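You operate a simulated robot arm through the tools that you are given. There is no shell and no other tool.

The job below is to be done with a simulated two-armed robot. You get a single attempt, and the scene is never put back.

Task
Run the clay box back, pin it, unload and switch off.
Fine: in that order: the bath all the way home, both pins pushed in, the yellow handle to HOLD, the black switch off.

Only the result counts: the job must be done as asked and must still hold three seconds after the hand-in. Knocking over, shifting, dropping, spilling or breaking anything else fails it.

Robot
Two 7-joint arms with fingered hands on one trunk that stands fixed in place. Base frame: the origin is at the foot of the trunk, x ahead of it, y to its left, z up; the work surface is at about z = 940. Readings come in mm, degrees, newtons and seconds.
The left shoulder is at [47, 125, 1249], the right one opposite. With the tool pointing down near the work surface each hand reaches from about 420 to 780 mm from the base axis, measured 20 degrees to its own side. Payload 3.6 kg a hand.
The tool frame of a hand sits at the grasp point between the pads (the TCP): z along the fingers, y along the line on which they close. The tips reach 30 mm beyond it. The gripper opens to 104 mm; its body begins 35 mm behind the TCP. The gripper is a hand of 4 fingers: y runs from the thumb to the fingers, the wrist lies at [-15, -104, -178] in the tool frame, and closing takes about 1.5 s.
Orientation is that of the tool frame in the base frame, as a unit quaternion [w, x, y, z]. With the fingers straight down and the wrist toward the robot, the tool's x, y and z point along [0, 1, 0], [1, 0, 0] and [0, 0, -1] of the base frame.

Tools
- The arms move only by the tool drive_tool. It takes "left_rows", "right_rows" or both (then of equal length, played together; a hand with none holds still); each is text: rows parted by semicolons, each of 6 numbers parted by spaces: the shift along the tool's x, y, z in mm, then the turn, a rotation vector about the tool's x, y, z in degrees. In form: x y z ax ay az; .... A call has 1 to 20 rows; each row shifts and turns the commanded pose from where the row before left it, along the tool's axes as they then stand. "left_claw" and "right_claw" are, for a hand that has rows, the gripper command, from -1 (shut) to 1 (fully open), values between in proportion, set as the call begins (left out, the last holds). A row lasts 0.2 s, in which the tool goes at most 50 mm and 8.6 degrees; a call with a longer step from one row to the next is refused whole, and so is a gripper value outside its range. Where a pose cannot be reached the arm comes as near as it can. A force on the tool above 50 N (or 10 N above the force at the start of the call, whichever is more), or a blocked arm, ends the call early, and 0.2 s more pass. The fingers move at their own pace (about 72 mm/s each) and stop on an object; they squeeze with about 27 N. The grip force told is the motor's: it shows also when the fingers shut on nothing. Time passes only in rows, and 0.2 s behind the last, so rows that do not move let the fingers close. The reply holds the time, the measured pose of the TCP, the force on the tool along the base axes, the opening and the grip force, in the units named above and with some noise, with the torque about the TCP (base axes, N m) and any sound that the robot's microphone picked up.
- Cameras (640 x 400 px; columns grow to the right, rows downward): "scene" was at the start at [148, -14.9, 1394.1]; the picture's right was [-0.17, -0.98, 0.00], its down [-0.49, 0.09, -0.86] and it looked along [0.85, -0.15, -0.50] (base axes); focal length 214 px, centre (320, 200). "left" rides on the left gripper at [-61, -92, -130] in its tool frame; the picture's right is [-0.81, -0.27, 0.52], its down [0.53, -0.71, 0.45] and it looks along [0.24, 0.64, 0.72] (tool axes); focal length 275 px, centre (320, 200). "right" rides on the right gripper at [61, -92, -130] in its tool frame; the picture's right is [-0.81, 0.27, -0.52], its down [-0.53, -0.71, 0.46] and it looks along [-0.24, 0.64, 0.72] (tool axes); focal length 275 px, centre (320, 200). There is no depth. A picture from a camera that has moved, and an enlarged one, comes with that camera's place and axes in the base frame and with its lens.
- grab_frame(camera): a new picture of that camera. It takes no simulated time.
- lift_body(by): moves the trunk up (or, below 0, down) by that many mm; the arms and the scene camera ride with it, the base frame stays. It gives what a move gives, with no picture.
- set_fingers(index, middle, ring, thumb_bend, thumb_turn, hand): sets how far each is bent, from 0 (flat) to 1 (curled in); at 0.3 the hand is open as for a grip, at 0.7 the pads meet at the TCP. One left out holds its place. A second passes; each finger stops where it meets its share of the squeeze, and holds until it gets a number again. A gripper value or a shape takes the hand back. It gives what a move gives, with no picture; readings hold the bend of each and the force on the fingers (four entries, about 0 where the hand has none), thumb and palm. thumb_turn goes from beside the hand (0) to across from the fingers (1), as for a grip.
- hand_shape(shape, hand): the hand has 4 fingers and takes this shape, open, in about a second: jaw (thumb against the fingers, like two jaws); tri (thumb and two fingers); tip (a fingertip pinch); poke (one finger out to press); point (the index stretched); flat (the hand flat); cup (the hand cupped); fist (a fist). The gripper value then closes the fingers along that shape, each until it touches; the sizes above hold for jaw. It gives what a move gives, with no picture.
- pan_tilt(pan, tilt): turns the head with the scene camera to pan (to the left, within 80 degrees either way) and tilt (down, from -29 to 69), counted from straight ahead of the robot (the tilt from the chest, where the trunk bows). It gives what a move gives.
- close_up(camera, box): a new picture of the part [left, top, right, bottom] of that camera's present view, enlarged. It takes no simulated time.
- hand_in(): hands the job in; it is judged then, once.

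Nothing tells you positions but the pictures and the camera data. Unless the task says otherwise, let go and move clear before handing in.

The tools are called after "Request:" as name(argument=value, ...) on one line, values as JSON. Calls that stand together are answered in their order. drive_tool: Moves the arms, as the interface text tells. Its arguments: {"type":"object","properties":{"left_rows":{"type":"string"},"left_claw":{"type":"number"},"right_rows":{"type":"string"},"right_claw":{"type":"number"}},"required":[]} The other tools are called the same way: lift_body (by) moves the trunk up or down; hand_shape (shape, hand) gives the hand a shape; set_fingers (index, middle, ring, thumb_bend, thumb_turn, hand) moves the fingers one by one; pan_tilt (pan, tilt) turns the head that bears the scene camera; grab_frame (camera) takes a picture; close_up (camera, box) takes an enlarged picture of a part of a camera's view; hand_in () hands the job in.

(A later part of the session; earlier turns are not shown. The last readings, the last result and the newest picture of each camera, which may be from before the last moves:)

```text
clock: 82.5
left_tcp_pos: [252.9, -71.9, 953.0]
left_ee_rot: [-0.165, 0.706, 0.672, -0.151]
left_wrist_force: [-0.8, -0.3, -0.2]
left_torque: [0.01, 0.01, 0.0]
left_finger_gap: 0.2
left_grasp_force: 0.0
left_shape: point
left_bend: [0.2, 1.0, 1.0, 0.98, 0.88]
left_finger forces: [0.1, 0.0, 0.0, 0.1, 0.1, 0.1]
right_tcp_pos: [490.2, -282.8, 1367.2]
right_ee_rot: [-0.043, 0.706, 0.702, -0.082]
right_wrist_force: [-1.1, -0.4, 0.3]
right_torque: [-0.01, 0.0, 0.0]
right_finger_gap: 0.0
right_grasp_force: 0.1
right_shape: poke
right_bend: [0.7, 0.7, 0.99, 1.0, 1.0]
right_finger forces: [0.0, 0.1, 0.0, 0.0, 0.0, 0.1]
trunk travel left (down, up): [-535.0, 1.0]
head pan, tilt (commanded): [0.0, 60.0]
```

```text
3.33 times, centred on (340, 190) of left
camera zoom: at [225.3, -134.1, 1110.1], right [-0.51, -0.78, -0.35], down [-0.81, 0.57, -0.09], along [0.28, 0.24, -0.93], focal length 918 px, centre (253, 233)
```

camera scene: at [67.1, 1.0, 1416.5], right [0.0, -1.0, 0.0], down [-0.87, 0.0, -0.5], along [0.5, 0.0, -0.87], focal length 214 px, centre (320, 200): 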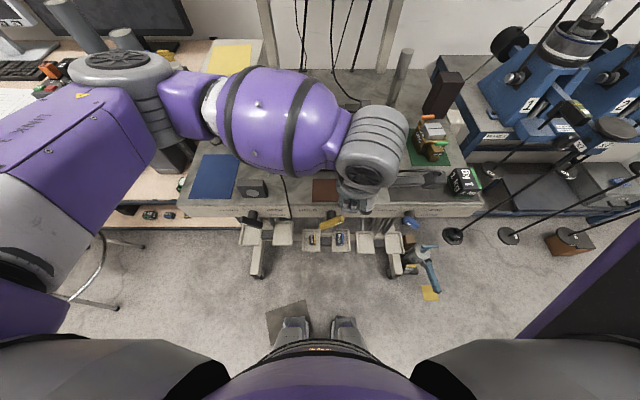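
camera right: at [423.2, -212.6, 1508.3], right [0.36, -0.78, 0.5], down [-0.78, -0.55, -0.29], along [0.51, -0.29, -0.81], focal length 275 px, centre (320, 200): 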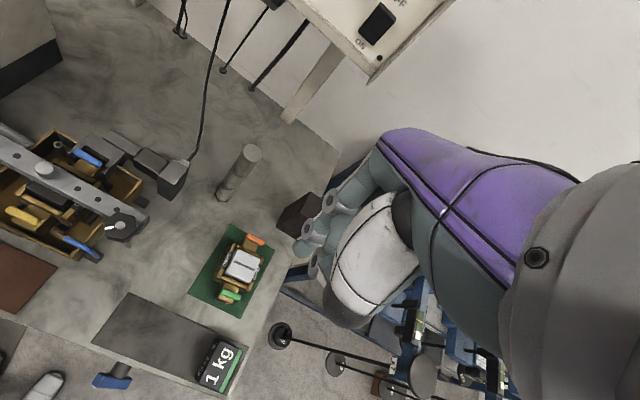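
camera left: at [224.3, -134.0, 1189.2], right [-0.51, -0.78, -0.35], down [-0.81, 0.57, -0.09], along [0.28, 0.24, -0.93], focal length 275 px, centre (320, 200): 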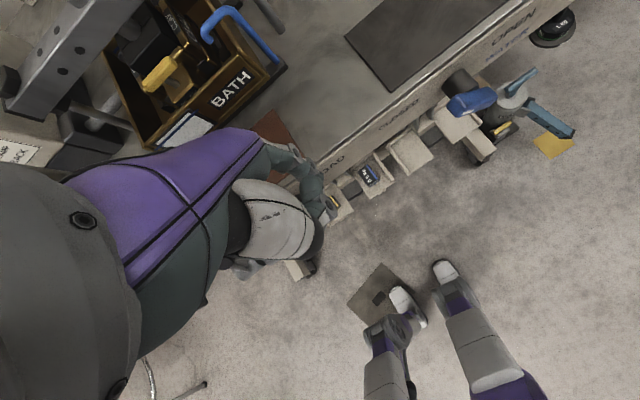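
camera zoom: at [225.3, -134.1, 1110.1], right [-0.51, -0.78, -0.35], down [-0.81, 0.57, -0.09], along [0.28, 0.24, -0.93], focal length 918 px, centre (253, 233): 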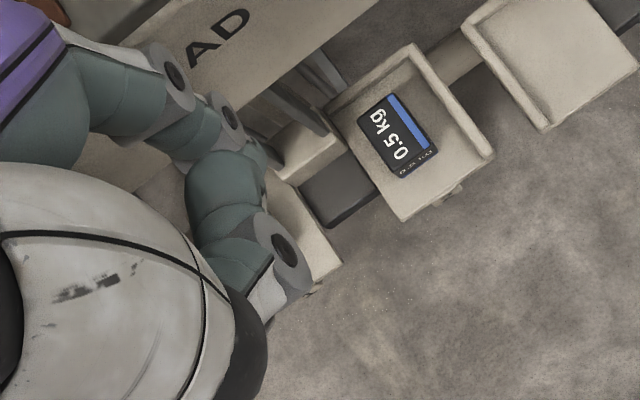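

The fingertip is at about (297, −91, 904), with the handle's marked end about 17 mm to its left. I'll sweep left gently.

Request:
drive_tool(left_rows="5 0 0 0 0 0;5 0 0 0 0 0;5 0 0 0 0 0;5 0 0 0 0 0")

Request:
close_up(camera="scene", box=[290, 190, 390, 255])

```text
clock: 83.5
left_tcp_pos: [254.5, -52.5, 954.5]
left_ee_rot: [-0.164, 0.706, 0.672, -0.152]
left_wrist_force: [-0.6, -1.1, 1.3]
left_torque: [-0.07, 0.01, -0.04]
left_finger_gap: 0.0
left_grasp_force: 0.1
left_shape: point
left_bend: [0.2, 1.0, 1.0, 0.98, 0.88]
left_finger forces: [1.4, 0.0, 0.0, 0.0, 0.0, 0.0]
right_tcp_pos: [489.6, -282.4, 1366.9]
right_ee_rot: [-0.044, 0.706, 0.702, -0.082]
right_wrist_force: [-0.8, 0.3, -0.9]
right_torque: [0.06, 0.02, 0.01]
right_finger_gap: 0.0
right_grasp_force: 0.0
right_shape: poke
right_bend: [0.7, 0.7, 0.99, 1.0, 1.0]
right_finger forces: [0.1, 0.1, 0.1, 0.0, 0.0, 0.0]
trunk travel left (down, up): [-535.0, 1.0]
head pan, tilt (commanded): [0.0, 60.0]
```

```text
6.15 times, centred on (340, 222) of scene
camera zoom: at [67.1, 0.5, 1416.5], right [0.0, -1.0, 0.0], down [-0.87, 0.0, -0.5], along [0.5, 0.0, -0.87], focal length 1320 px, centre (197, 62)
```

zoom: 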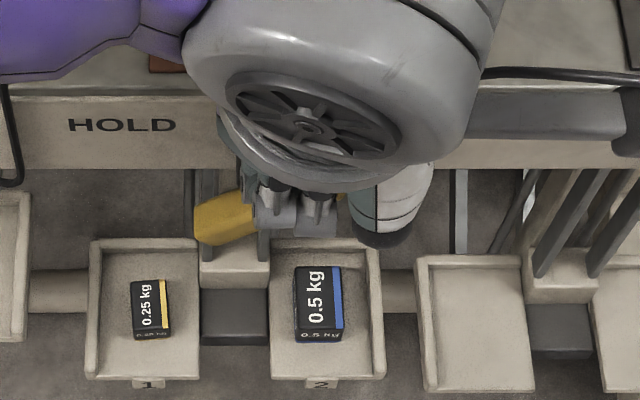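

The tip is pressing on the bar's end face, which won't turn it. I'll use a two-stage push instead: first press the unmarked left end down from above, then sweep the marked end left from the right.

Request:
drive_tool(left_rows="-6 0 0 0 0 0;0 -15.3 -31.5 0 0 0;0 -17.3 -35.5 0 0 0;41 -1.8 0 0 0 0;41 -1.8 0 0 0 0;0 0 0 0 0 0")

Request:
close_up(camera="scene", box=[280, 170, 380, 245])

Request:
close_up(camera="left", box=[260, 130, 420, 250])

```text
clock: 84.9
left_tcp_pos: [257.4, 24.2, 1030.9]
left_ee_rot: [-0.166, 0.705, 0.672, -0.152]
left_wrist_force: [0.3, -0.8, 0.3]
left_torque: [0.0, 0.0, 0.01]
left_finger_gap: 0.2
left_grasp_force: 0.1
left_shape: point
left_bend: [0.2, 1.0, 1.0, 0.98, 0.88]
left_finger forces: [0.0, 0.0, 0.0, 0.0, 0.0, 0.0]
right_tcp_pos: [489.6, -283.2, 1366.9]
right_ee_rot: [-0.044, 0.706, 0.702, -0.082]
right_wrist_force: [-0.1, 0.0, -0.4]
right_torque: [0.02, 0.01, -0.02]
right_finger_gap: 0.0
right_grasp_force: 0.1
right_shape: poke
right_bend: [0.7, 0.7, 0.99, 1.0, 1.0]
right_finger forces: [0.0, 0.1, 0.0, 0.1, 0.0, 0.0]
trunk travel left (down, up): [-535.0, 1.0]
head pan, tilt (commanded): [0.0, 60.0]
```

```text
5.33 times, centred on (330, 208) of scene
camera zoom: at [67.5, -0.2, 1416.5], right [0.0, -1.0, 0.0], down [-0.87, 0.0, -0.5], along [0.5, 0.0, -0.87], focal length 1144 px, centre (267, 160)
```

zoom: 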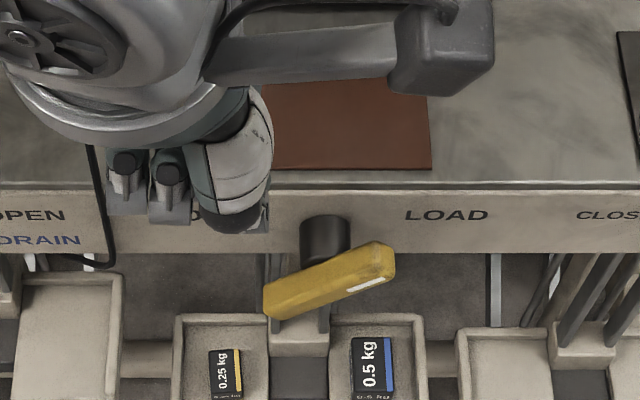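

```text
3.33 times, centred on (340, 190) of left
camera zoom: at [228.6, -37.9, 1186.7], right [-0.51, -0.78, -0.35], down [-0.81, 0.57, -0.09], along [0.28, 0.24, -0.93], focal length 918 px, centre (253, 233)
```

zoom: 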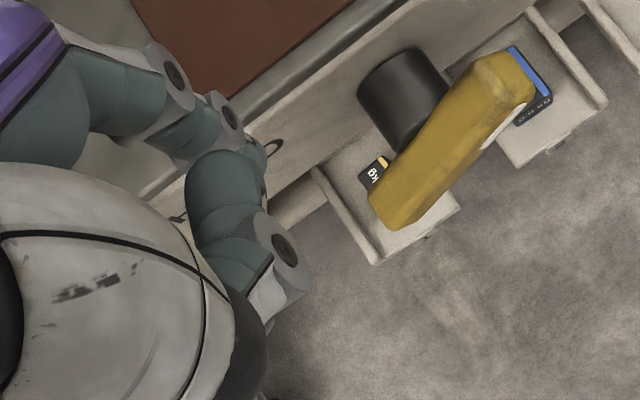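

A very clear view: the bar is at x ≈ 302, matching the fingertip, and its left end is just below and to the right of the tip. I'll come down onto the left end's upper face.

Request:
drive_tool(left_rows="-7 0.5 0 0 0 0;0 16.8 34.6 0 0 0;0 16.8 34.6 0 0 0;0 0 0 0 0 0")

Request:
close_up(camera="left", box=[260, 130, 420, 250])

Request:
close_up(camera="scene", box=[280, 180, 380, 255])

```text
clock: 85.9
left_tcp_pos: [254.6, 16.2, 950.9]
left_ee_rot: [-0.165, 0.706, 0.672, -0.152]
left_wrist_force: [-0.6, -0.4, 1.1]
left_torque: [0.01, 0.01, 0.02]
left_finger_gap: 0.0
left_grasp_force: 0.2
left_shape: point
left_bend: [0.2, 1.0, 1.0, 0.98, 0.88]
left_finger forces: [0.0, 0.0, 0.1, 0.0, 0.0, 0.0]
right_tcp_pos: [489.2, -283.4, 1367.6]
right_ee_rot: [-0.045, 0.706, 0.702, -0.081]
right_wrist_force: [-0.3, -1.1, 1.6]
right_torque: [-0.02, 0.02, 0.01]
right_finger_gap: 0.2
right_grasp_force: 0.0
right_shape: poke
right_bend: [0.7, 0.7, 0.99, 1.0, 1.0]
right_finger forces: [0.0, 0.1, 0.1, 0.0, 0.1, 0.0]
trunk travel left (down, up): [-535.0, 1.0]
head pan, tilt (commanded): [0.0, 60.0]
```

```text
3.33 times, centred on (340, 190) of left
camera zoom: at [226.1, -45.4, 1107.3], right [-0.51, -0.78, -0.35], down [-0.81, 0.57, -0.09], along [0.28, 0.24, -0.93], focal length 918 px, centre (253, 233)
```

zoom: 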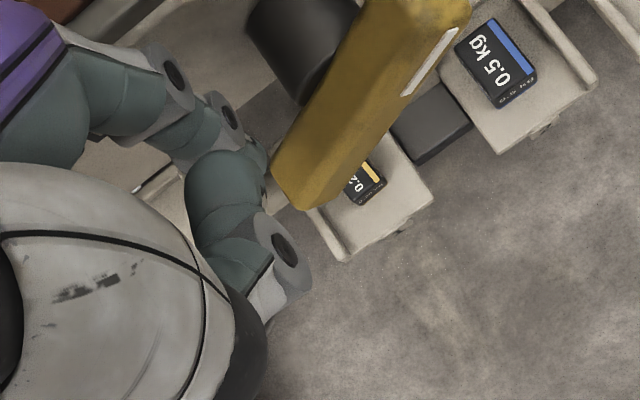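

```text
5.33 times, centred on (330, 218) of scene
camera zoom: at [67.0, 0.5, 1416.5], right [0.0, -1.0, 0.0], down [-0.87, 0.0, -0.5], along [0.5, 0.0, -0.87], focal length 1144 px, centre (267, 107)
```

zoom: 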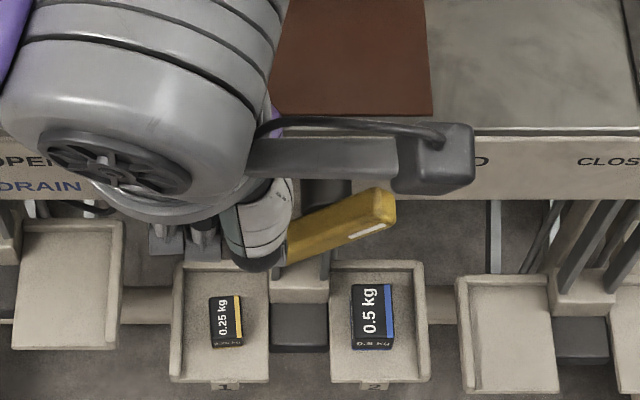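

Request:
drive_tool(left_rows="0 -3 1.5 0 0 0;0 2.2 4.5 0 0 0;0 2.2 4.5 0 0 0;0 2.2 4.5 0 0 0;0 1.3 2.7 0 0 0")

Request:
close_up(camera="left", box=[260, 130, 420, 250])

```text
clock: 87.1
left_tcp_pos: [252.5, 16.5, 936.0]
left_ee_rot: [-0.165, 0.705, 0.673, -0.152]
left_wrist_force: [-0.2, 0.6, 1.5]
left_torque: [0.0, -0.1, 0.04]
left_finger_gap: 95.9
left_grasp_force: 0.0
left_shape: point
left_bend: [0.2, 1.0, 1.0, 0.98, 0.88]
left_finger forces: [1.7, 0.0, 0.0, 0.1, 0.0, 0.1]
right_tcp_pos: [488.4, -282.8, 1367.7]
right_ee_rot: [-0.043, 0.707, 0.701, -0.083]
right_wrist_force: [-0.5, 1.0, 0.2]
right_torque: [-0.02, 0.01, 0.02]
right_finger_gap: 0.3
right_grasp_force: 0.0
right_shape: poke
right_bend: [0.7, 0.7, 0.99, 1.0, 1.0]
right_finger forces: [0.0, 0.1, 0.0, 0.0, 0.0, 0.0]
trunk travel left (down, up): [-535.0, 1.0]
head pan, tilt (commanded): [0.0, 60.0]
```

```text
3.33 times, centred on (340, 190) of left
camera zoom: at [223.6, -45.1, 1091.0], right [-0.51, -0.78, -0.35], down [-0.81, 0.57, -0.09], along [0.28, 0.24, -0.93], focal length 918 px, centre (253, 233)
```

zoom: 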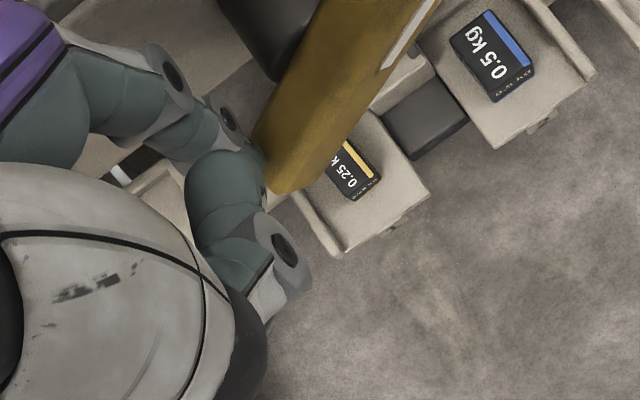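

Contact with the bar (1.5 N). I'll push down along the arc.

Request:
drive_tool(left_rows="-1 2 4 0 0 0;-1.5 2 4 0 0 0;-2 2 4 0 0 0;-2.5 1.8 3.6 0 0 0")

Request:
close_up(camera="left", box=[260, 130, 420, 250])

Request:
close_up(camera="scene", box=[280, 180, 380, 255])

```text
clock: 88.1
left_tcp_pos: [252.5, 9.3, 918.2]
left_ee_rot: [-0.164, 0.706, 0.672, -0.152]
left_wrist_force: [-0.3, 0.1, 0.5]
left_torque: [0.04, -0.01, 0.05]
left_finger_gap: 95.9
left_grasp_force: 0.0
left_shape: point
left_bend: [0.2, 1.0, 1.0, 0.98, 0.88]
left_finger forces: [1.1, 0.1, 0.0, 0.0, 0.1, 0.0]
right_tcp_pos: [490.4, -282.1, 1368.1]
right_ee_rot: [-0.044, 0.707, 0.701, -0.082]
right_wrist_force: [0.0, -0.7, -0.1]
right_torque: [0.0, 0.01, -0.02]
right_finger_gap: 0.0
right_grasp_force: 0.1
right_shape: poke
right_bend: [0.7, 0.7, 0.99, 1.0, 1.0]
right_finger forces: [0.1, 0.0, 0.0, 0.1, 0.0, 0.0]
trunk travel left (down, up): [-535.0, 1.0]
head pan, tilt (commanded): [0.0, 60.0]
```

```text
3.33 times, centred on (340, 190) of left
camera zoom: at [223.6, -51.8, 1073.2], right [-0.51, -0.78, -0.35], down [-0.81, 0.57, -0.09], along [0.28, 0.24, -0.93], focal length 918 px, centre (253, 233)
```

zoom: 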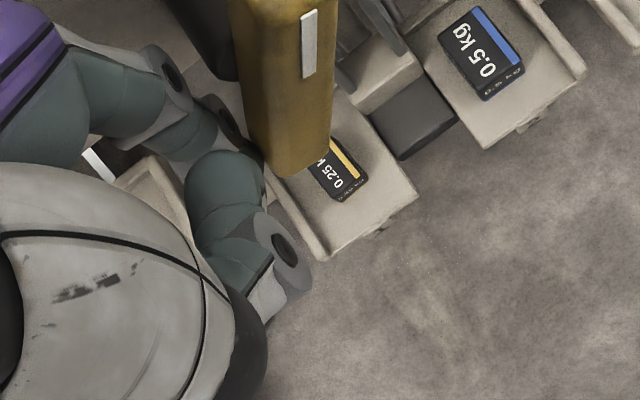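

```text
5.33 times, centred on (330, 218) of scene
camera zoom: at [67.2, 0.8, 1416.5], right [0.0, -1.0, 0.0], down [-0.87, 0.0, -0.5], along [0.5, 0.0, -0.87], focal length 1144 px, centre (267, 107)
```

zoom: 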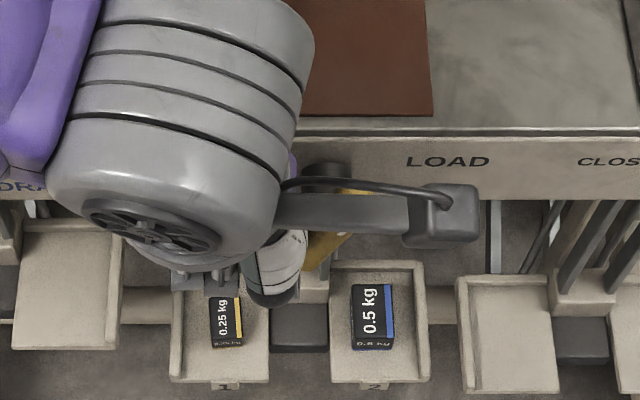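

It is turning easily (about 1 N). I'll push a bit further until it stands vertical.

Request:
drive_tool(left_rows="-2.2 1.2 2.4 0 0 0;-2.2 1.2 2.4 0 0 0;-2.2 0.8 1.6 0 0 0")

Request:
close_up(camera="left", box=[260, 130, 420, 250])

```text
clock: 88.9
left_tcp_pos: [251.6, 4.2, 911.3]
left_ee_rot: [-0.166, 0.705, 0.673, -0.152]
left_wrist_force: [0.0, 2.8, 1.4]
left_torque: [-0.02, -0.06, 0.13]
left_finger_gap: 95.7
left_grasp_force: 0.0
left_shape: point
left_bend: [0.2, 1.0, 1.0, 0.98, 0.88]
left_finger forces: [2.8, 0.0, 0.0, 0.0, 0.1, 0.1]
right_tcp_pos: [489.6, -282.5, 1366.9]
right_ee_rot: [-0.044, 0.707, 0.701, -0.083]
right_wrist_force: [0.0, -0.7, -0.3]
right_torque: [-0.02, -0.03, 0.0]
right_finger_gap: 0.2
right_grasp_force: 0.0
right_shape: poke
right_bend: [0.7, 0.7, 0.99, 1.0, 1.0]
right_finger forces: [0.1, 0.1, 0.1, 0.1, 0.0, 0.0]
trunk travel left (down, up): [-535.0, 1.0]
head pan, tilt (commanded): [0.0, 60.0]
```

```text
3.33 times, centred on (340, 190) of left
camera zoom: at [223.4, -58.0, 1066.4], right [-0.51, -0.78, -0.35], down [-0.81, 0.57, -0.09], along [0.27, 0.24, -0.93], focal length 918 px, centre (253, 233)
```

zoom: 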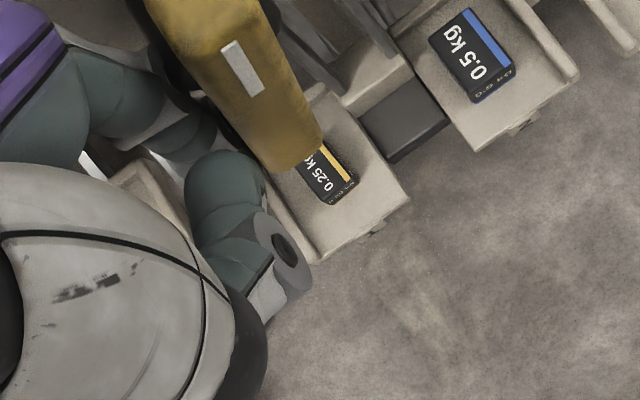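

The bar is now about vertical. I'll withdraw left and up, cross over the top, and come down on its right side.

Request:
drive_tool(left_rows="12 0 0 0 0 0;0 -14.6 -30 0 0 0;0 -14.6 -30 0 0 0;0 -14.6 -30 0 0 0;-36 1.7 0 0 0 0;-38 1.7 0 0 0 0;0 0 0 0 0 0")

Request:
close_up(camera="left", box=[240, 100, 420, 250])

Request:
close_up(camera="scene", box=[280, 180, 380, 255])

```text
clock: 90.5
left_tcp_pos: [252.2, -59.0, 1009.5]
left_ee_rot: [-0.165, 0.705, 0.673, -0.152]
left_wrist_force: [-0.7, -0.5, 0.4]
left_torque: [0.04, 0.01, -0.01]
left_finger_gap: 95.8
left_grasp_force: 0.1
left_shape: point
left_bend: [0.2, 1.0, 1.0, 0.98, 0.88]
left_finger forces: [0.0, 0.1, 0.0, 0.0, 0.0, 0.0]
right_tcp_pos: [489.1, -283.2, 1367.9]
right_ee_rot: [-0.044, 0.707, 0.701, -0.082]
right_wrist_force: [-0.3, -0.3, 0.4]
right_torque: [-0.02, 0.02, -0.01]
right_finger_gap: 0.0
right_grasp_force: 0.1
right_shape: poke
right_bend: [0.7, 0.7, 0.99, 1.0, 1.0]
right_finger forces: [0.1, 0.1, 0.0, 0.0, 0.1, 0.0]
trunk travel left (down, up): [-535.0, 1.0]
head pan, tilt (commanded): [0.0, 60.0]
```

```text
2.67 times, centred on (330, 175) of left
camera zoom: at [223.8, -121.5, 1166.5], right [-0.51, -0.78, -0.35], down [-0.81, 0.57, -0.09], along [0.27, 0.24, -0.93], focal length 734 px, centre (293, 267)
```

zoom: 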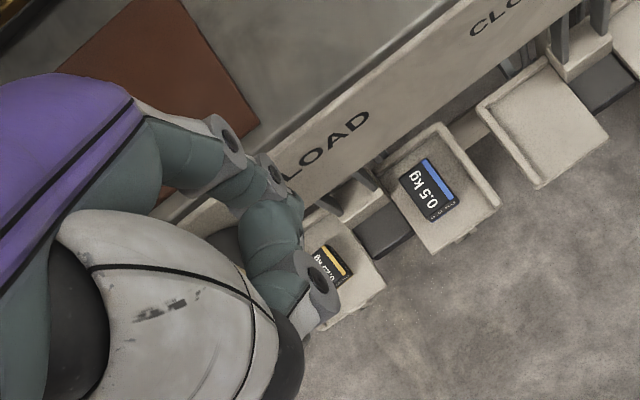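

```text
5.33 times, centred on (330, 218) of scene
camera zoom: at [67.1, 1.3, 1416.5], right [0.0, -1.0, 0.0], down [-0.87, 0.0, -0.5], along [0.5, 0.0, -0.87], focal length 1144 px, centre (267, 107)
```

zoom: 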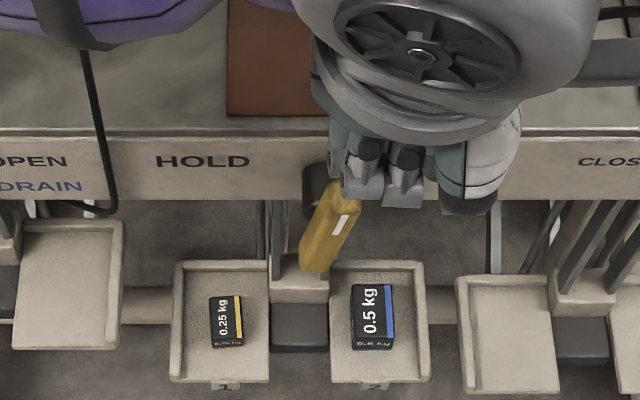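

The bar stands about 80° up. I'll descend on its right side to contact height and sweep left.

Request:
drive_tool(left_rows="0 10.3 21.1 0 0 0;0 10.3 21.1 0 0 0;5 0 0 0 0 0;5 0 0 0 0 0;5 0 0 0 0 0;5 0 0 0 0 0")

Request:
close_up(camera="left", box=[240, 100, 420, 250])

Request:
close_up(camera="scene", box=[280, 180, 380, 255])

```text
clock: 91.9
left_tcp_pos: [252.6, -36.9, 962.3]
left_ee_rot: [-0.165, 0.705, 0.673, -0.152]
left_wrist_force: [0.6, 0.5, 0.6]
left_torque: [0.0, 0.01, 0.03]
left_finger_gap: 96.2
left_grasp_force: 0.2
left_shape: point
left_bend: [0.2, 1.0, 1.0, 0.98, 0.88]
left_finger forces: [0.0, 0.0, 0.1, 0.0, 0.1, 0.0]
right_tcp_pos: [489.1, -282.9, 1366.8]
right_ee_rot: [-0.043, 0.707, 0.701, -0.082]
right_wrist_force: [0.4, -1.4, 0.4]
right_torque: [0.0, -0.05, 0.0]
right_finger_gap: 0.0
right_grasp_force: 0.1
right_shape: poke
right_bend: [0.7, 0.7, 0.99, 1.0, 1.0]
right_finger forces: [0.0, 0.1, 0.0, 0.0, 0.0, 0.0]
trunk travel left (down, up): [-535.0, 1.0]
head pan, tilt (commanded): [0.0, 60.0]
```

```text
2.67 times, centred on (330, 175) of left
camera zoom: at [223.9, -99.7, 1118.0], right [-0.51, -0.78, -0.35], down [-0.81, 0.57, -0.09], along [0.28, 0.24, -0.93], focal length 734 px, centre (293, 267)
```

zoom: 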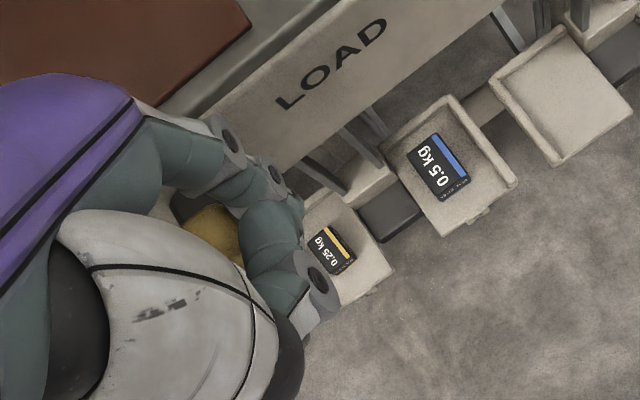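

```text
5.33 times, centred on (330, 218) of scene
camera zoom: at [67.1, 0.9, 1416.5], right [0.0, -1.0, 0.0], down [-0.87, 0.0, -0.5], along [0.5, 0.0, -0.87], focal length 1144 px, centre (267, 107)
```

zoom: 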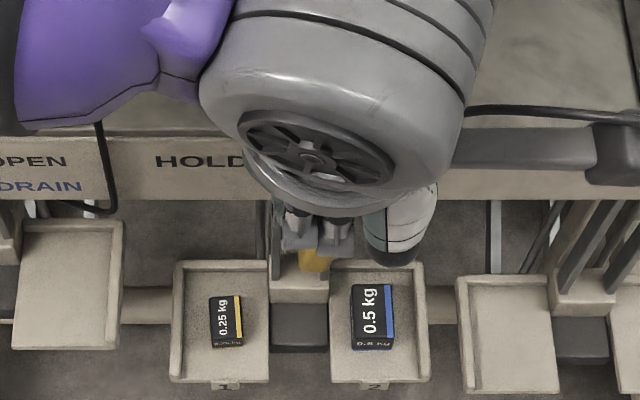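

Request:
drive_tool(left_rows="5 0 0 0 0 0;5 0 0 0 0 0;5 0 0 0 0 0;5 0 0 0 0 0")

Request:
close_up(camera="left", box=[240, 100, 420, 250])

Request:
close_up(camera="scene", box=[280, 180, 380, 255])

```text
clock: 92.9
left_tcp_pos: [253.3, -18.5, 963.0]
left_ee_rot: [-0.165, 0.706, 0.671, -0.151]
left_wrist_force: [-1.4, -5.2, 2.8]
left_torque: [-0.23, -0.12, -0.22]
left_finger_gap: 0.0
left_grasp_force: 0.2
left_shape: point
left_bend: [0.2, 1.0, 1.0, 0.98, 0.88]
left_finger forces: [4.7, 0.1, 0.1, 0.1, 0.0, 0.0]
right_tcp_pos: [489.9, -283.8, 1367.7]
right_ee_rot: [-0.044, 0.706, 0.702, -0.081]
right_wrist_force: [-0.3, 0.0, 0.1]
right_torque: [-0.02, 0.03, -0.01]
right_finger_gap: 0.0
right_grasp_force: 0.1
right_shape: poke
right_bend: [0.7, 0.7, 0.99, 1.0, 1.0]
right_finger forces: [0.0, 0.0, 0.1, 0.0, 0.1, 0.1]
trunk travel left (down, up): [-535.0, 1.0]
head pan, tilt (commanded): [0.0, 60.0]
```

```text
2.67 times, centred on (330, 175) of left
camera zoom: at [225.5, -80.9, 1119.4], right [-0.51, -0.78, -0.35], down [-0.81, 0.57, -0.09], along [0.28, 0.24, -0.93], focal length 734 px, centre (293, 267)
```

zoom: 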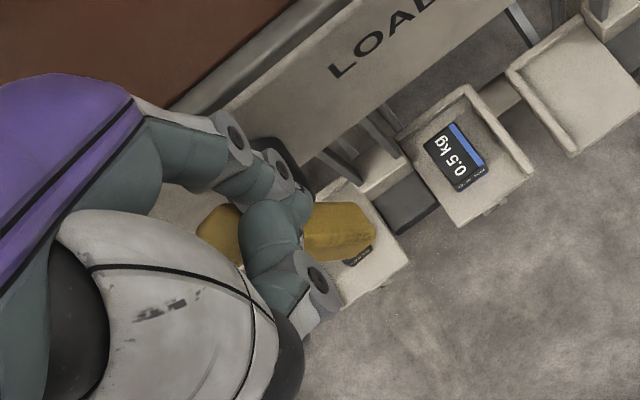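

```text
5.33 times, centred on (330, 218) of scene
camera zoom: at [66.8, 0.3, 1416.5], right [0.0, -1.0, 0.0], down [-0.87, 0.0, -0.5], along [0.5, 0.0, -0.87], focal length 1144 px, centre (267, 107)
```

zoom: 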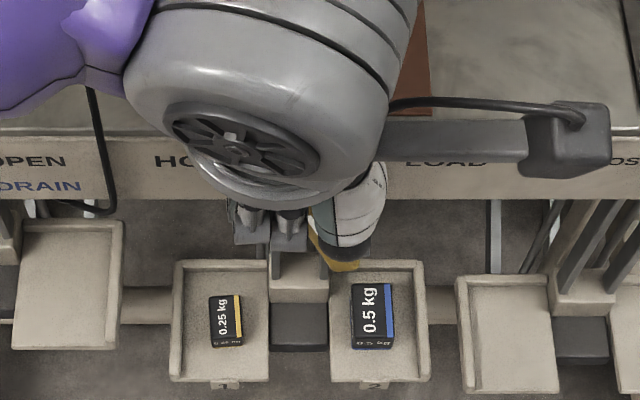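

The bar has swung past vertical toward HOLD (about 115–120°). I'll continue.

Request:
drive_tool(left_rows="3.5 0 0 0 0 0;3.5 0 0 0 0 0;3.5 0 0 0 0 0")

Request:
close_up(camera="left", box=[240, 100, 420, 250])

```text
clock: 93.7
left_tcp_pos: [253.4, -9.4, 963.7]
left_ee_rot: [-0.164, 0.706, 0.672, -0.151]
left_wrist_force: [-1.2, -8.0, 9.5]
left_torque: [-0.62, -0.45, -0.38]
left_finger_gap: 0.0
left_grasp_force: 0.0
left_shape: point
left_bend: [0.19, 1.0, 1.0, 0.98, 0.88]
left_finger forces: [12.4, 0.1, 0.0, 0.1, 0.1, 0.0]
right_tcp_pos: [488.8, -284.0, 1368.1]
right_ee_rot: [-0.043, 0.706, 0.702, -0.081]
right_wrist_force: [0.0, 0.6, 0.7]
right_torque: [-0.04, 0.01, 0.02]
right_finger_gap: 0.0
right_grasp_force: 0.1
right_shape: poke
right_bend: [0.7, 0.7, 0.99, 1.0, 1.0]
right_finger forces: [0.1, 0.1, 0.0, 0.0, 0.0, 0.1]
trunk travel left (down, up): [-535.0, 1.0]
head pan, tilt (commanded): [0.0, 60.0]
```

```text
2.67 times, centred on (330, 175) of left
camera zoom: at [225.4, -70.8, 1119.3], right [-0.51, -0.78, -0.35], down [-0.81, 0.58, -0.1], along [0.28, 0.24, -0.93], focal length 734 px, centre (293, 267)
```

zoom: 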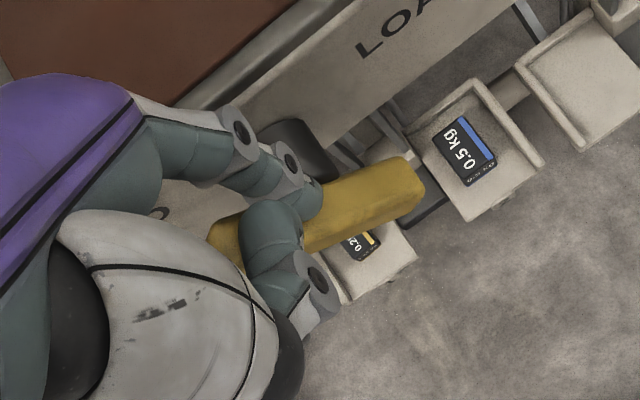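

It is around 135–140° now, with resistance rising. I'll press down-left to make sure it is fully at HOLD.

Request:
drive_tool(left_rows="2.5 1.1 2.25 0 0 0;2.5 1.1 2.25 0 0 0;2.5 1.1 2.25 0 0 0")

Request:
close_up(camera="left", box=[240, 100, 420, 250])

```text
clock: 94.5
left_tcp_pos: [254.3, -4.2, 956.8]
left_ee_rot: [-0.161, 0.706, 0.672, -0.153]
left_wrist_force: [-4.6, -12.0, 34.7]
left_torque: [-1.68, -1.56, -0.72]
left_finger_gap: 0.1
left_grasp_force: 0.0
left_shape: point
left_bend: [0.19, 1.0, 1.0, 0.98, 0.88]
left_finger forces: [37.9, 0.0, 0.1, 0.0, 0.1, 0.1]
right_tcp_pos: [486.9, -283.6, 1369.3]
right_ee_rot: [-0.043, 0.706, 0.702, -0.08]
right_wrist_force: [-0.5, -0.2, -0.1]
right_torque: [-0.01, 0.0, -0.01]
right_finger_gap: 0.0
right_grasp_force: 0.0
right_shape: poke
right_bend: [0.7, 0.7, 0.99, 1.0, 1.0]
right_finger forces: [0.0, 0.0, 0.0, 0.0, 0.0, 0.1]
trunk travel left (down, up): [-535.0, 1.0]
head pan, tilt (commanded): [0.0, 60.0]
```

```text
2.67 times, centred on (330, 175) of left
camera zoom: at [225.0, -64.5, 1113.7], right [-0.51, -0.78, -0.35], down [-0.81, 0.57, -0.1], along [0.28, 0.23, -0.93], focal length 734 px, centre (293, 267)
```

zoom: 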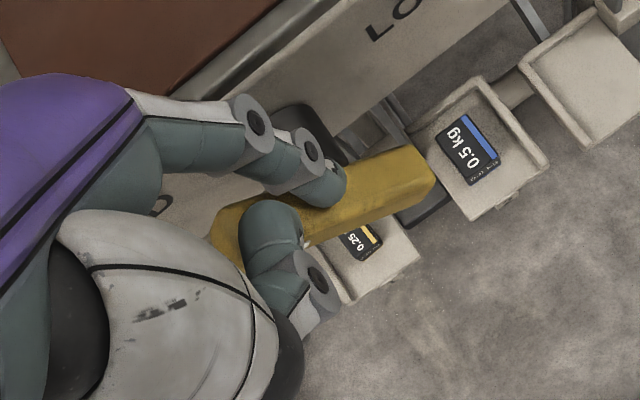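

Firm resistance (37 N), which looks like an end stop. I'll back off and look at the handle.

Request:
drive_tool(left_rows="-3 -2 -5 0 0 0;0 -10 -20 0 0 0;0 -15 -31 0 0 0;0 -15 -31 0 0 0;35 -15 -31 0 0 0;45 0 0 0 0 0;45 0 0 0 0 0;45 0 0 0 0 0")

Request:
grab_frame(camera="scene")

Request:
close_up(camera="scene", box=[280, 185, 390, 255])

Request:
grab_frame(camera="left")

```text
clock: 96.3
left_tcp_pos: [262.8, 165.9, 1087.0]
left_ee_rot: [-0.165, 0.706, 0.672, -0.152]
left_wrist_force: [-0.4, 0.5, 0.2]
left_torque: [-0.01, -0.02, 0.0]
left_finger_gap: 0.0
left_grasp_force: 0.0
left_shape: point
left_bend: [0.2, 1.0, 1.0, 0.98, 0.88]
left_finger forces: [0.0, 0.0, 0.0, 0.1, 0.1, 0.0]
right_tcp_pos: [488.9, -282.1, 1369.3]
right_ee_rot: [-0.043, 0.707, 0.701, -0.082]
right_wrist_force: [0.0, 0.4, 0.6]
right_torque: [-0.02, -0.03, 0.01]
right_finger_gap: 0.2
right_grasp_force: 0.0
right_shape: poke
right_bend: [0.7, 0.7, 0.99, 1.0, 1.0]
right_finger forces: [0.1, 0.1, 0.0, 0.0, 0.1, 0.1]
trunk travel left (down, up): [-535.0, 1.0]
head pan, tilt (commanded): [0.0, 60.0]
```

```text
taken
camera scene: at [66.1, 1.9, 1416.6], right [0.0, -1.0, 0.0], down [-0.87, 0.0, -0.5], along [0.5, 0.0, -0.87], focal length 214 px, centre (320, 200)
```

scene: 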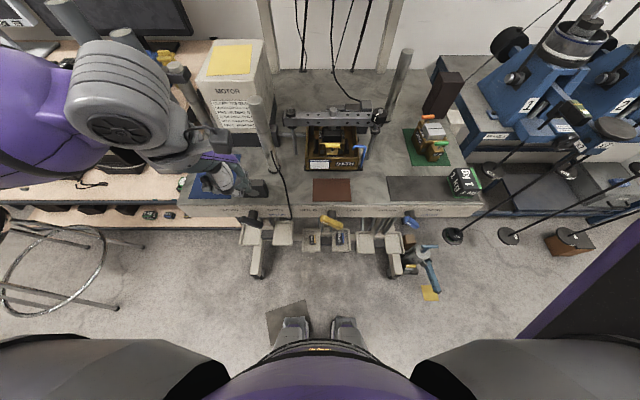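

```text
5.71 times, centred on (335, 220) of scene
camera zoom: at [66.1, 1.9, 1416.6], right [0.0, -1.0, 0.0], down [-0.87, 0.0, -0.5], along [0.5, 0.0, -0.87], focal length 1226 px, centre (234, 86)
```

zoom: 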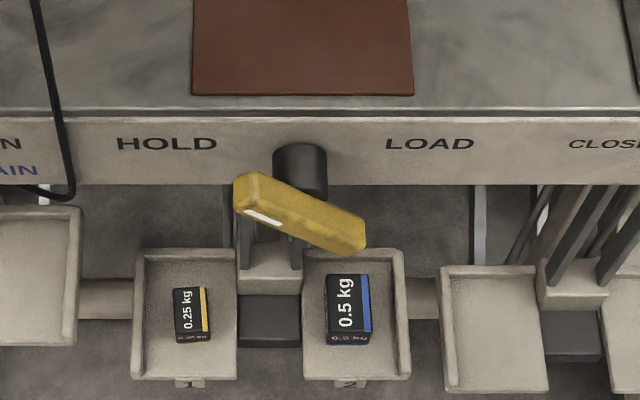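

```text
taken
camera left: at [233.9, 103.9, 1242.3], right [-0.51, -0.78, -0.35], down [-0.81, 0.58, -0.09], along [0.28, 0.24, -0.93], focal length 275 px, centre (320, 200)
```

left: 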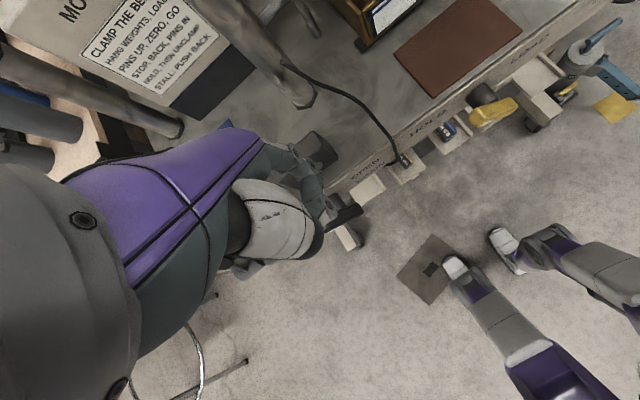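

The handle is now the mirror image of its LOAD position, with the mark pointing at HOLD. I'll raise the left hand, lower the trunk back, and check the panel before doing the switch.

Request:
drive_tool(left_rows="0 -17.5 -36 0 0 0;0 -17.5 -36 0 0 0;0 -17.5 -36 0 0 0;0 -17.5 -36 0 0 0")

Request:
lift_body(by=-60)

Request:
pan_tilt(pan=-10, tilt=20)

Request:
grab_frame(camera="scene")

Request:
close_up(camera="scene", box=[160, 60, 420, 220])

Request:
grab_frame(camera="right")

```text
clock: 97.3
left_tcp_pos: [261.5, 162.8, 1248.5]
left_ee_rot: [-0.165, 0.705, 0.673, -0.152]
left_wrist_force: [-0.2, -0.7, 0.7]
left_torque: [0.01, 0.0, 0.02]
left_finger_gap: 0.0
left_grasp_force: 0.1
left_shape: point
left_bend: [0.2, 1.0, 1.0, 0.98, 0.88]
left_finger forces: [0.1, 0.0, 0.1, 0.0, 0.0, 0.0]
right_tcp_pos: [488.4, -283.0, 1367.7]
right_ee_rot: [-0.044, 0.707, 0.701, -0.081]
right_wrist_force: [-0.4, -0.4, 0.6]
right_torque: [0.0, 0.01, -0.01]
right_finger_gap: 0.0
right_grasp_force: 0.1
right_shape: poke
right_bend: [0.7, 0.7, 0.99, 1.0, 1.0]
right_finger forces: [0.0, 0.0, 0.0, 0.1, 0.1, 0.0]
trunk travel left (down, up): [-535.0, 1.0]
head pan, tilt (commanded): [0.0, 60.0]
```

```text
clock: 98.3
left_tcp_pos: [263.7, 163.7, 1186.6]
left_ee_rot: [-0.164, 0.706, 0.673, -0.151]
left_wrist_force: [0.1, -1.3, 0.0]
left_torque: [-0.03, -0.01, -0.05]
left_finger_gap: 0.0
left_grasp_force: 0.1
left_shape: point
left_bend: [0.2, 1.0, 1.0, 0.98, 0.88]
left_finger forces: [0.1, 0.1, 0.0, 0.0, 0.0, 0.0]
right_tcp_pos: [489.0, -282.5, 1307.9]
right_ee_rot: [-0.043, 0.707, 0.702, -0.081]
right_wrist_force: [-0.5, 0.3, 0.0]
right_torque: [-0.03, -0.01, -0.02]
right_finger_gap: 0.3
right_grasp_force: 0.1
right_shape: poke
right_bend: [0.7, 0.7, 0.99, 1.0, 1.0]
right_finger forces: [0.0, 0.0, 0.1, 0.0, 0.1, 0.0]
trunk travel left (down, up): [-475.0, 61.0]
head pan, tilt (commanded): [0.0, 60.0]
```

```text
clock: 99.3
left_tcp_pos: [262.5, 164.6, 1187.5]
left_ee_rot: [-0.165, 0.705, 0.672, -0.152]
left_wrist_force: [0.8, 0.9, 0.5]
left_torque: [0.02, 0.03, -0.01]
left_finger_gap: 0.0
left_grasp_force: 0.1
left_shape: point
left_bend: [0.2, 1.0, 1.0, 0.98, 0.88]
left_finger forces: [0.0, 0.1, 0.0, 0.0, 0.0, 0.1]
right_tcp_pos: [490.2, -283.3, 1307.5]
right_ee_rot: [-0.044, 0.707, 0.701, -0.082]
right_wrist_force: [0.1, -0.5, 0.6]
right_torque: [0.0, -0.02, -0.01]
right_finger_gap: 0.2
right_grasp_force: 0.0
right_shape: poke
right_bend: [0.7, 0.7, 0.99, 1.0, 1.0]
right_finger forces: [0.0, 0.0, 0.0, 0.0, 0.0, 0.1]
trunk travel left (down, up): [-475.0, 61.0]
head pan, tilt (commanded): [-10.0, 20.0]
```

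```text
taken
camera scene: at [150.7, -15.5, 1410.3], right [-0.17, -0.98, 0.0], down [-0.34, 0.06, -0.94], along [0.93, -0.16, -0.34], focal length 214 px, centre (320, 200)
```

scene: 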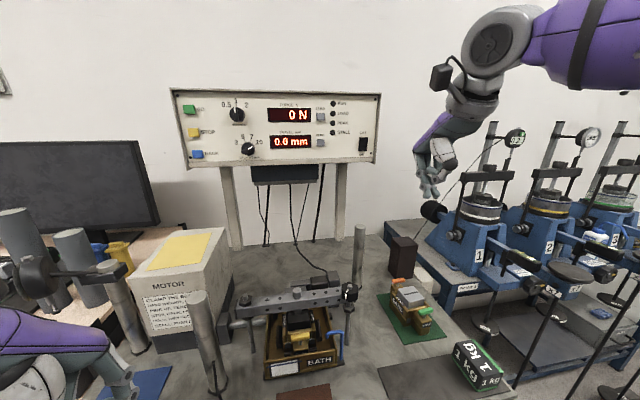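

```text
2.46 times, centred on (290, 140) of scene
camera zoom: at [150.7, -15.5, 1410.3], right [-0.17, -0.98, 0.0], down [-0.34, 0.06, -0.94], along [0.93, -0.16, -0.34], focal length 528 px, centre (394, 348)
```

zoom: 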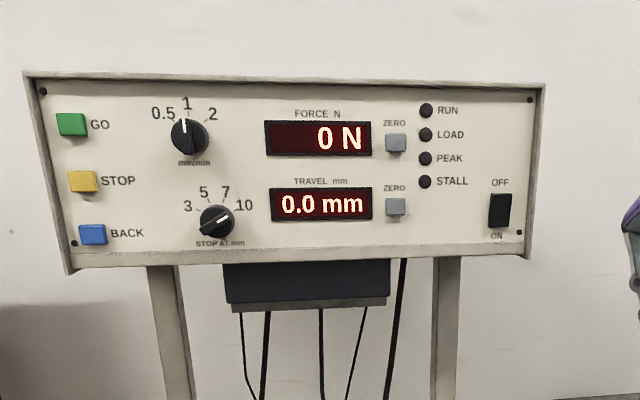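

```text
taken
camera right: at [423.3, -212.8, 1448.1], right [0.36, -0.78, 0.5], down [-0.78, -0.55, -0.29], along [0.51, -0.29, -0.81], focal length 275 px, centre (320, 200)
```

right: 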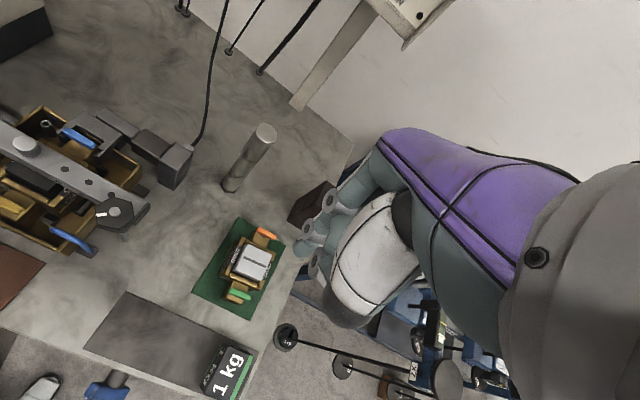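

The LOAD lamp is now off, so the handle is at HOLD. Last is the black switch on the panel; OFF is at the top. I'll shape the right hand to point and pitch it forward.

Request:
hand_shape(shape="point", hand="right")

Request:
drive_tool(right_rows="0 20 0 0 0 0;0 20 0 0 0 0;0 20 0 0 0 0;0 0 0 -8.5 0 0;0 0 0 -8.5 0 0;0 0 0 -8.5 0 0;0 0 0 -8.5 0 0;0 0 0 -8.5 0 0;0 0 0 -8.5 0 0;0 0 0 -8.5 0 0;0 0 0 0 0 0")

Request:
grab_frame(camera="right")

Request:
grab_frame(camera="scene")

```text
clock: 100.2
left_tcp_pos: [262.4, 164.4, 1186.9]
left_ee_rot: [-0.165, 0.705, 0.673, -0.152]
left_wrist_force: [0.0, -0.1, 0.2]
left_torque: [0.01, 0.01, 0.0]
left_finger_gap: 0.1
left_grasp_force: 0.1
left_shape: point
left_bend: [0.2, 1.0, 1.0, 0.98, 0.88]
left_finger forces: [0.0, 0.0, 0.0, 0.0, 0.0, 0.0]
right_tcp_pos: [489.6, -283.2, 1308.1]
right_ee_rot: [-0.044, 0.706, 0.702, -0.083]
right_wrist_force: [0.4, 0.0, -0.5]
right_torque: [0.05, -0.01, -0.02]
right_finger_gap: 0.0
right_grasp_force: 0.1
right_shape: point
right_bend: [0.2, 1.0, 1.0, 0.98, 0.88]
right_finger forces: [0.0, 0.0, 0.0, 0.1, 0.1, 0.0]
trunk travel left (down, up): [-475.0, 61.0]
head pan, tilt (commanded): [-10.0, 20.0]
```

```text
clock: 102.7
left_tcp_pos: [262.7, 163.3, 1187.5]
left_ee_rot: [-0.164, 0.706, 0.672, -0.151]
left_wrist_force: [0.1, -0.8, 0.4]
left_torque: [-0.01, -0.01, 0.01]
left_finger_gap: 0.0
left_grasp_force: 0.1
left_shape: point
left_bend: [0.2, 1.0, 1.0, 0.98, 0.88]
left_finger forces: [0.1, 0.1, 0.0, 0.0, 0.0, 0.1]
right_tcp_pos: [547.9, -281.9, 1296.2]
right_ee_rot: [0.313, 0.636, 0.649, 0.277]
right_wrist_force: [0.3, 0.4, -0.5]
right_torque: [0.0, 0.04, 0.03]
right_finger_gap: 0.0
right_grasp_force: 0.0
right_shape: point
right_bend: [0.2, 1.0, 1.0, 0.98, 0.88]
right_finger forces: [0.0, 0.1, 0.0, 0.1, 0.1, 0.1]
trunk travel left (down, up): [-475.0, 61.0]
head pan, tilt (commanded): [-10.0, 20.0]
```

```text
taken
camera right: at [391.0, -220.3, 1308.9], right [-0.21, -0.78, 0.59], down [-0.12, -0.58, -0.81], along [0.97, -0.24, 0.03], focal length 275 px, centre (320, 200)
```

right: 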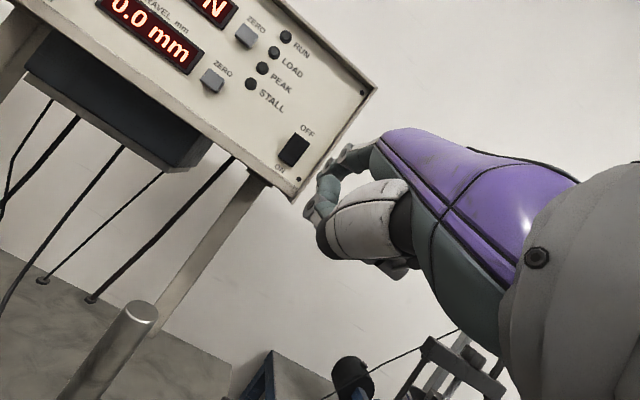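

```text
taken
camera scene: at [150.4, -15.2, 1410.4], right [-0.17, -0.98, 0.0], down [-0.34, 0.06, -0.94], along [0.93, -0.16, -0.34], focal length 214 px, centre (320, 200)
```

scene: 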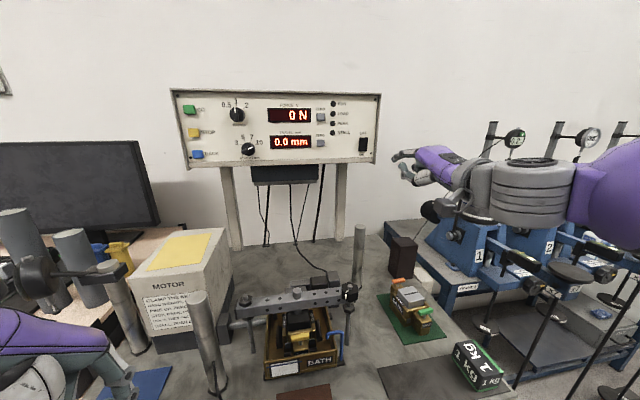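

Request:
close_up(camera="right", box=[240, 80, 400, 200])

Request:
close_up(camera="scene", box=[330, 110, 450, 200])

```text
3.33 times, centred on (320, 140) of right
camera zoom: at [391.0, -220.3, 1308.9], right [-0.21, -0.78, 0.59], down [-0.12, -0.58, -0.81], along [0.97, -0.24, 0.03], focal length 918 px, centre (320, 400)
```

zoom: 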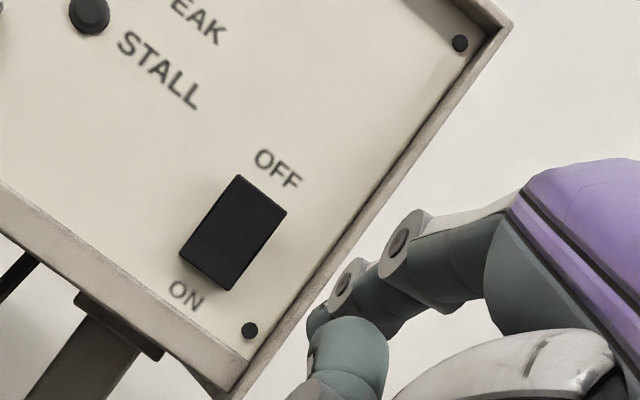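

```text
4.44 times, centred on (390, 155) of scene
camera zoom: at [150.4, -15.2, 1410.4], right [-0.17, -0.98, 0.0], down [-0.34, 0.06, -0.94], along [0.93, -0.16, -0.34], focal length 953 px, centre (9, 400)
```

zoom: 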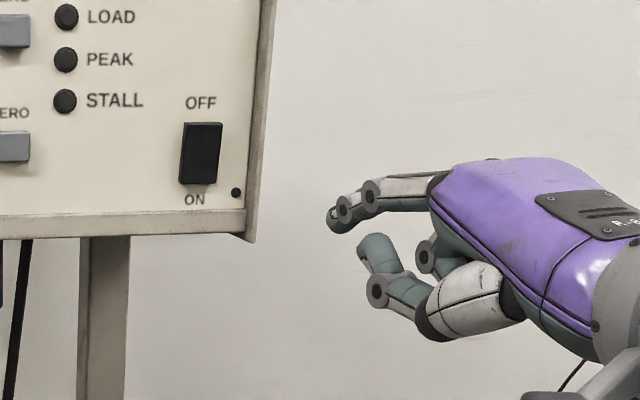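

Upper half of the switch is at about (745, −241, 1362). I'll move to a pre-press point.

Request:
drive_tool(right_rows="5.1 24.8 14.5 0 0 0;5.1 24.8 14.5 0 0 0;5.1 24.8 14.5 0 0 0;5.1 24.8 14.5 0 0 0;0 0 0 0 0 0")

Request:
close_up(camera="right", box=[240, 80, 400, 200])

Request:
close_up(camera="scene", box=[330, 110, 450, 200])

```text
clock: 103.8
left_tcp_pos: [263.0, 163.9, 1187.2]
left_ee_rot: [-0.165, 0.705, 0.673, -0.152]
left_wrist_force: [-0.2, 0.0, 0.1]
left_torque: [-0.01, 0.01, 0.01]
left_finger_gap: 0.1
left_grasp_force: 0.0
left_shape: point
left_bend: [0.2, 1.0, 1.0, 0.98, 0.88]
left_finger forces: [0.0, 0.0, 0.1, 0.0, 0.0, 0.0]
right_tcp_pos: [659.3, -262.1, 1334.2]
right_ee_rot: [0.312, 0.635, 0.65, 0.277]
right_wrist_force: [-0.5, -0.1, -0.1]
right_torque: [0.03, -0.01, 0.01]
right_finger_gap: 0.1
right_grasp_force: 0.1
right_shape: point
right_bend: [0.2, 1.0, 1.0, 0.98, 0.88]
right_finger forces: [0.0, 0.0, 0.0, 0.1, 0.0, 0.0]
trunk travel left (down, up): [-475.0, 61.0]
head pan, tilt (commanded): [-10.0, 20.0]
```

```text
3.33 times, centred on (320, 140) of right
camera zoom: at [500.3, -199.2, 1345.6], right [-0.21, -0.78, 0.59], down [-0.12, -0.58, -0.81], along [0.97, -0.24, 0.03], focal length 918 px, centre (320, 400)
```

zoom: 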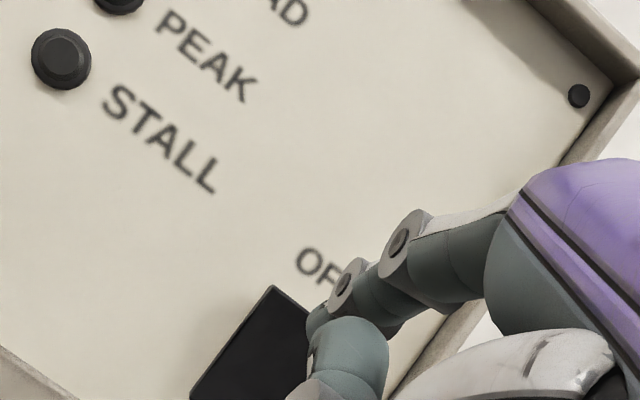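

```text
4.44 times, centred on (390, 155) of scene
camera zoom: at [150.2, -15.9, 1410.4], right [-0.17, -0.98, 0.0], down [-0.34, 0.06, -0.94], along [0.93, -0.16, -0.34], focal length 953 px, centre (9, 400)
```

zoom: 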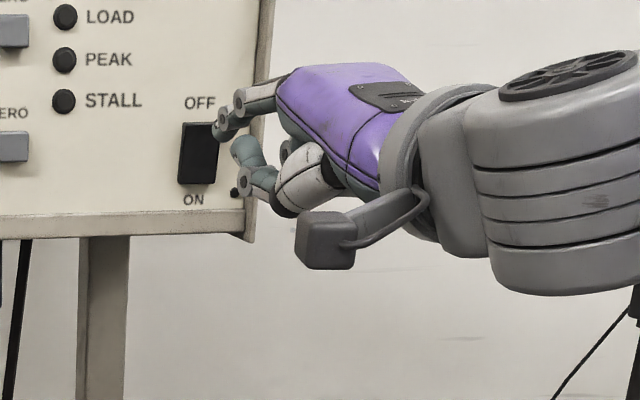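

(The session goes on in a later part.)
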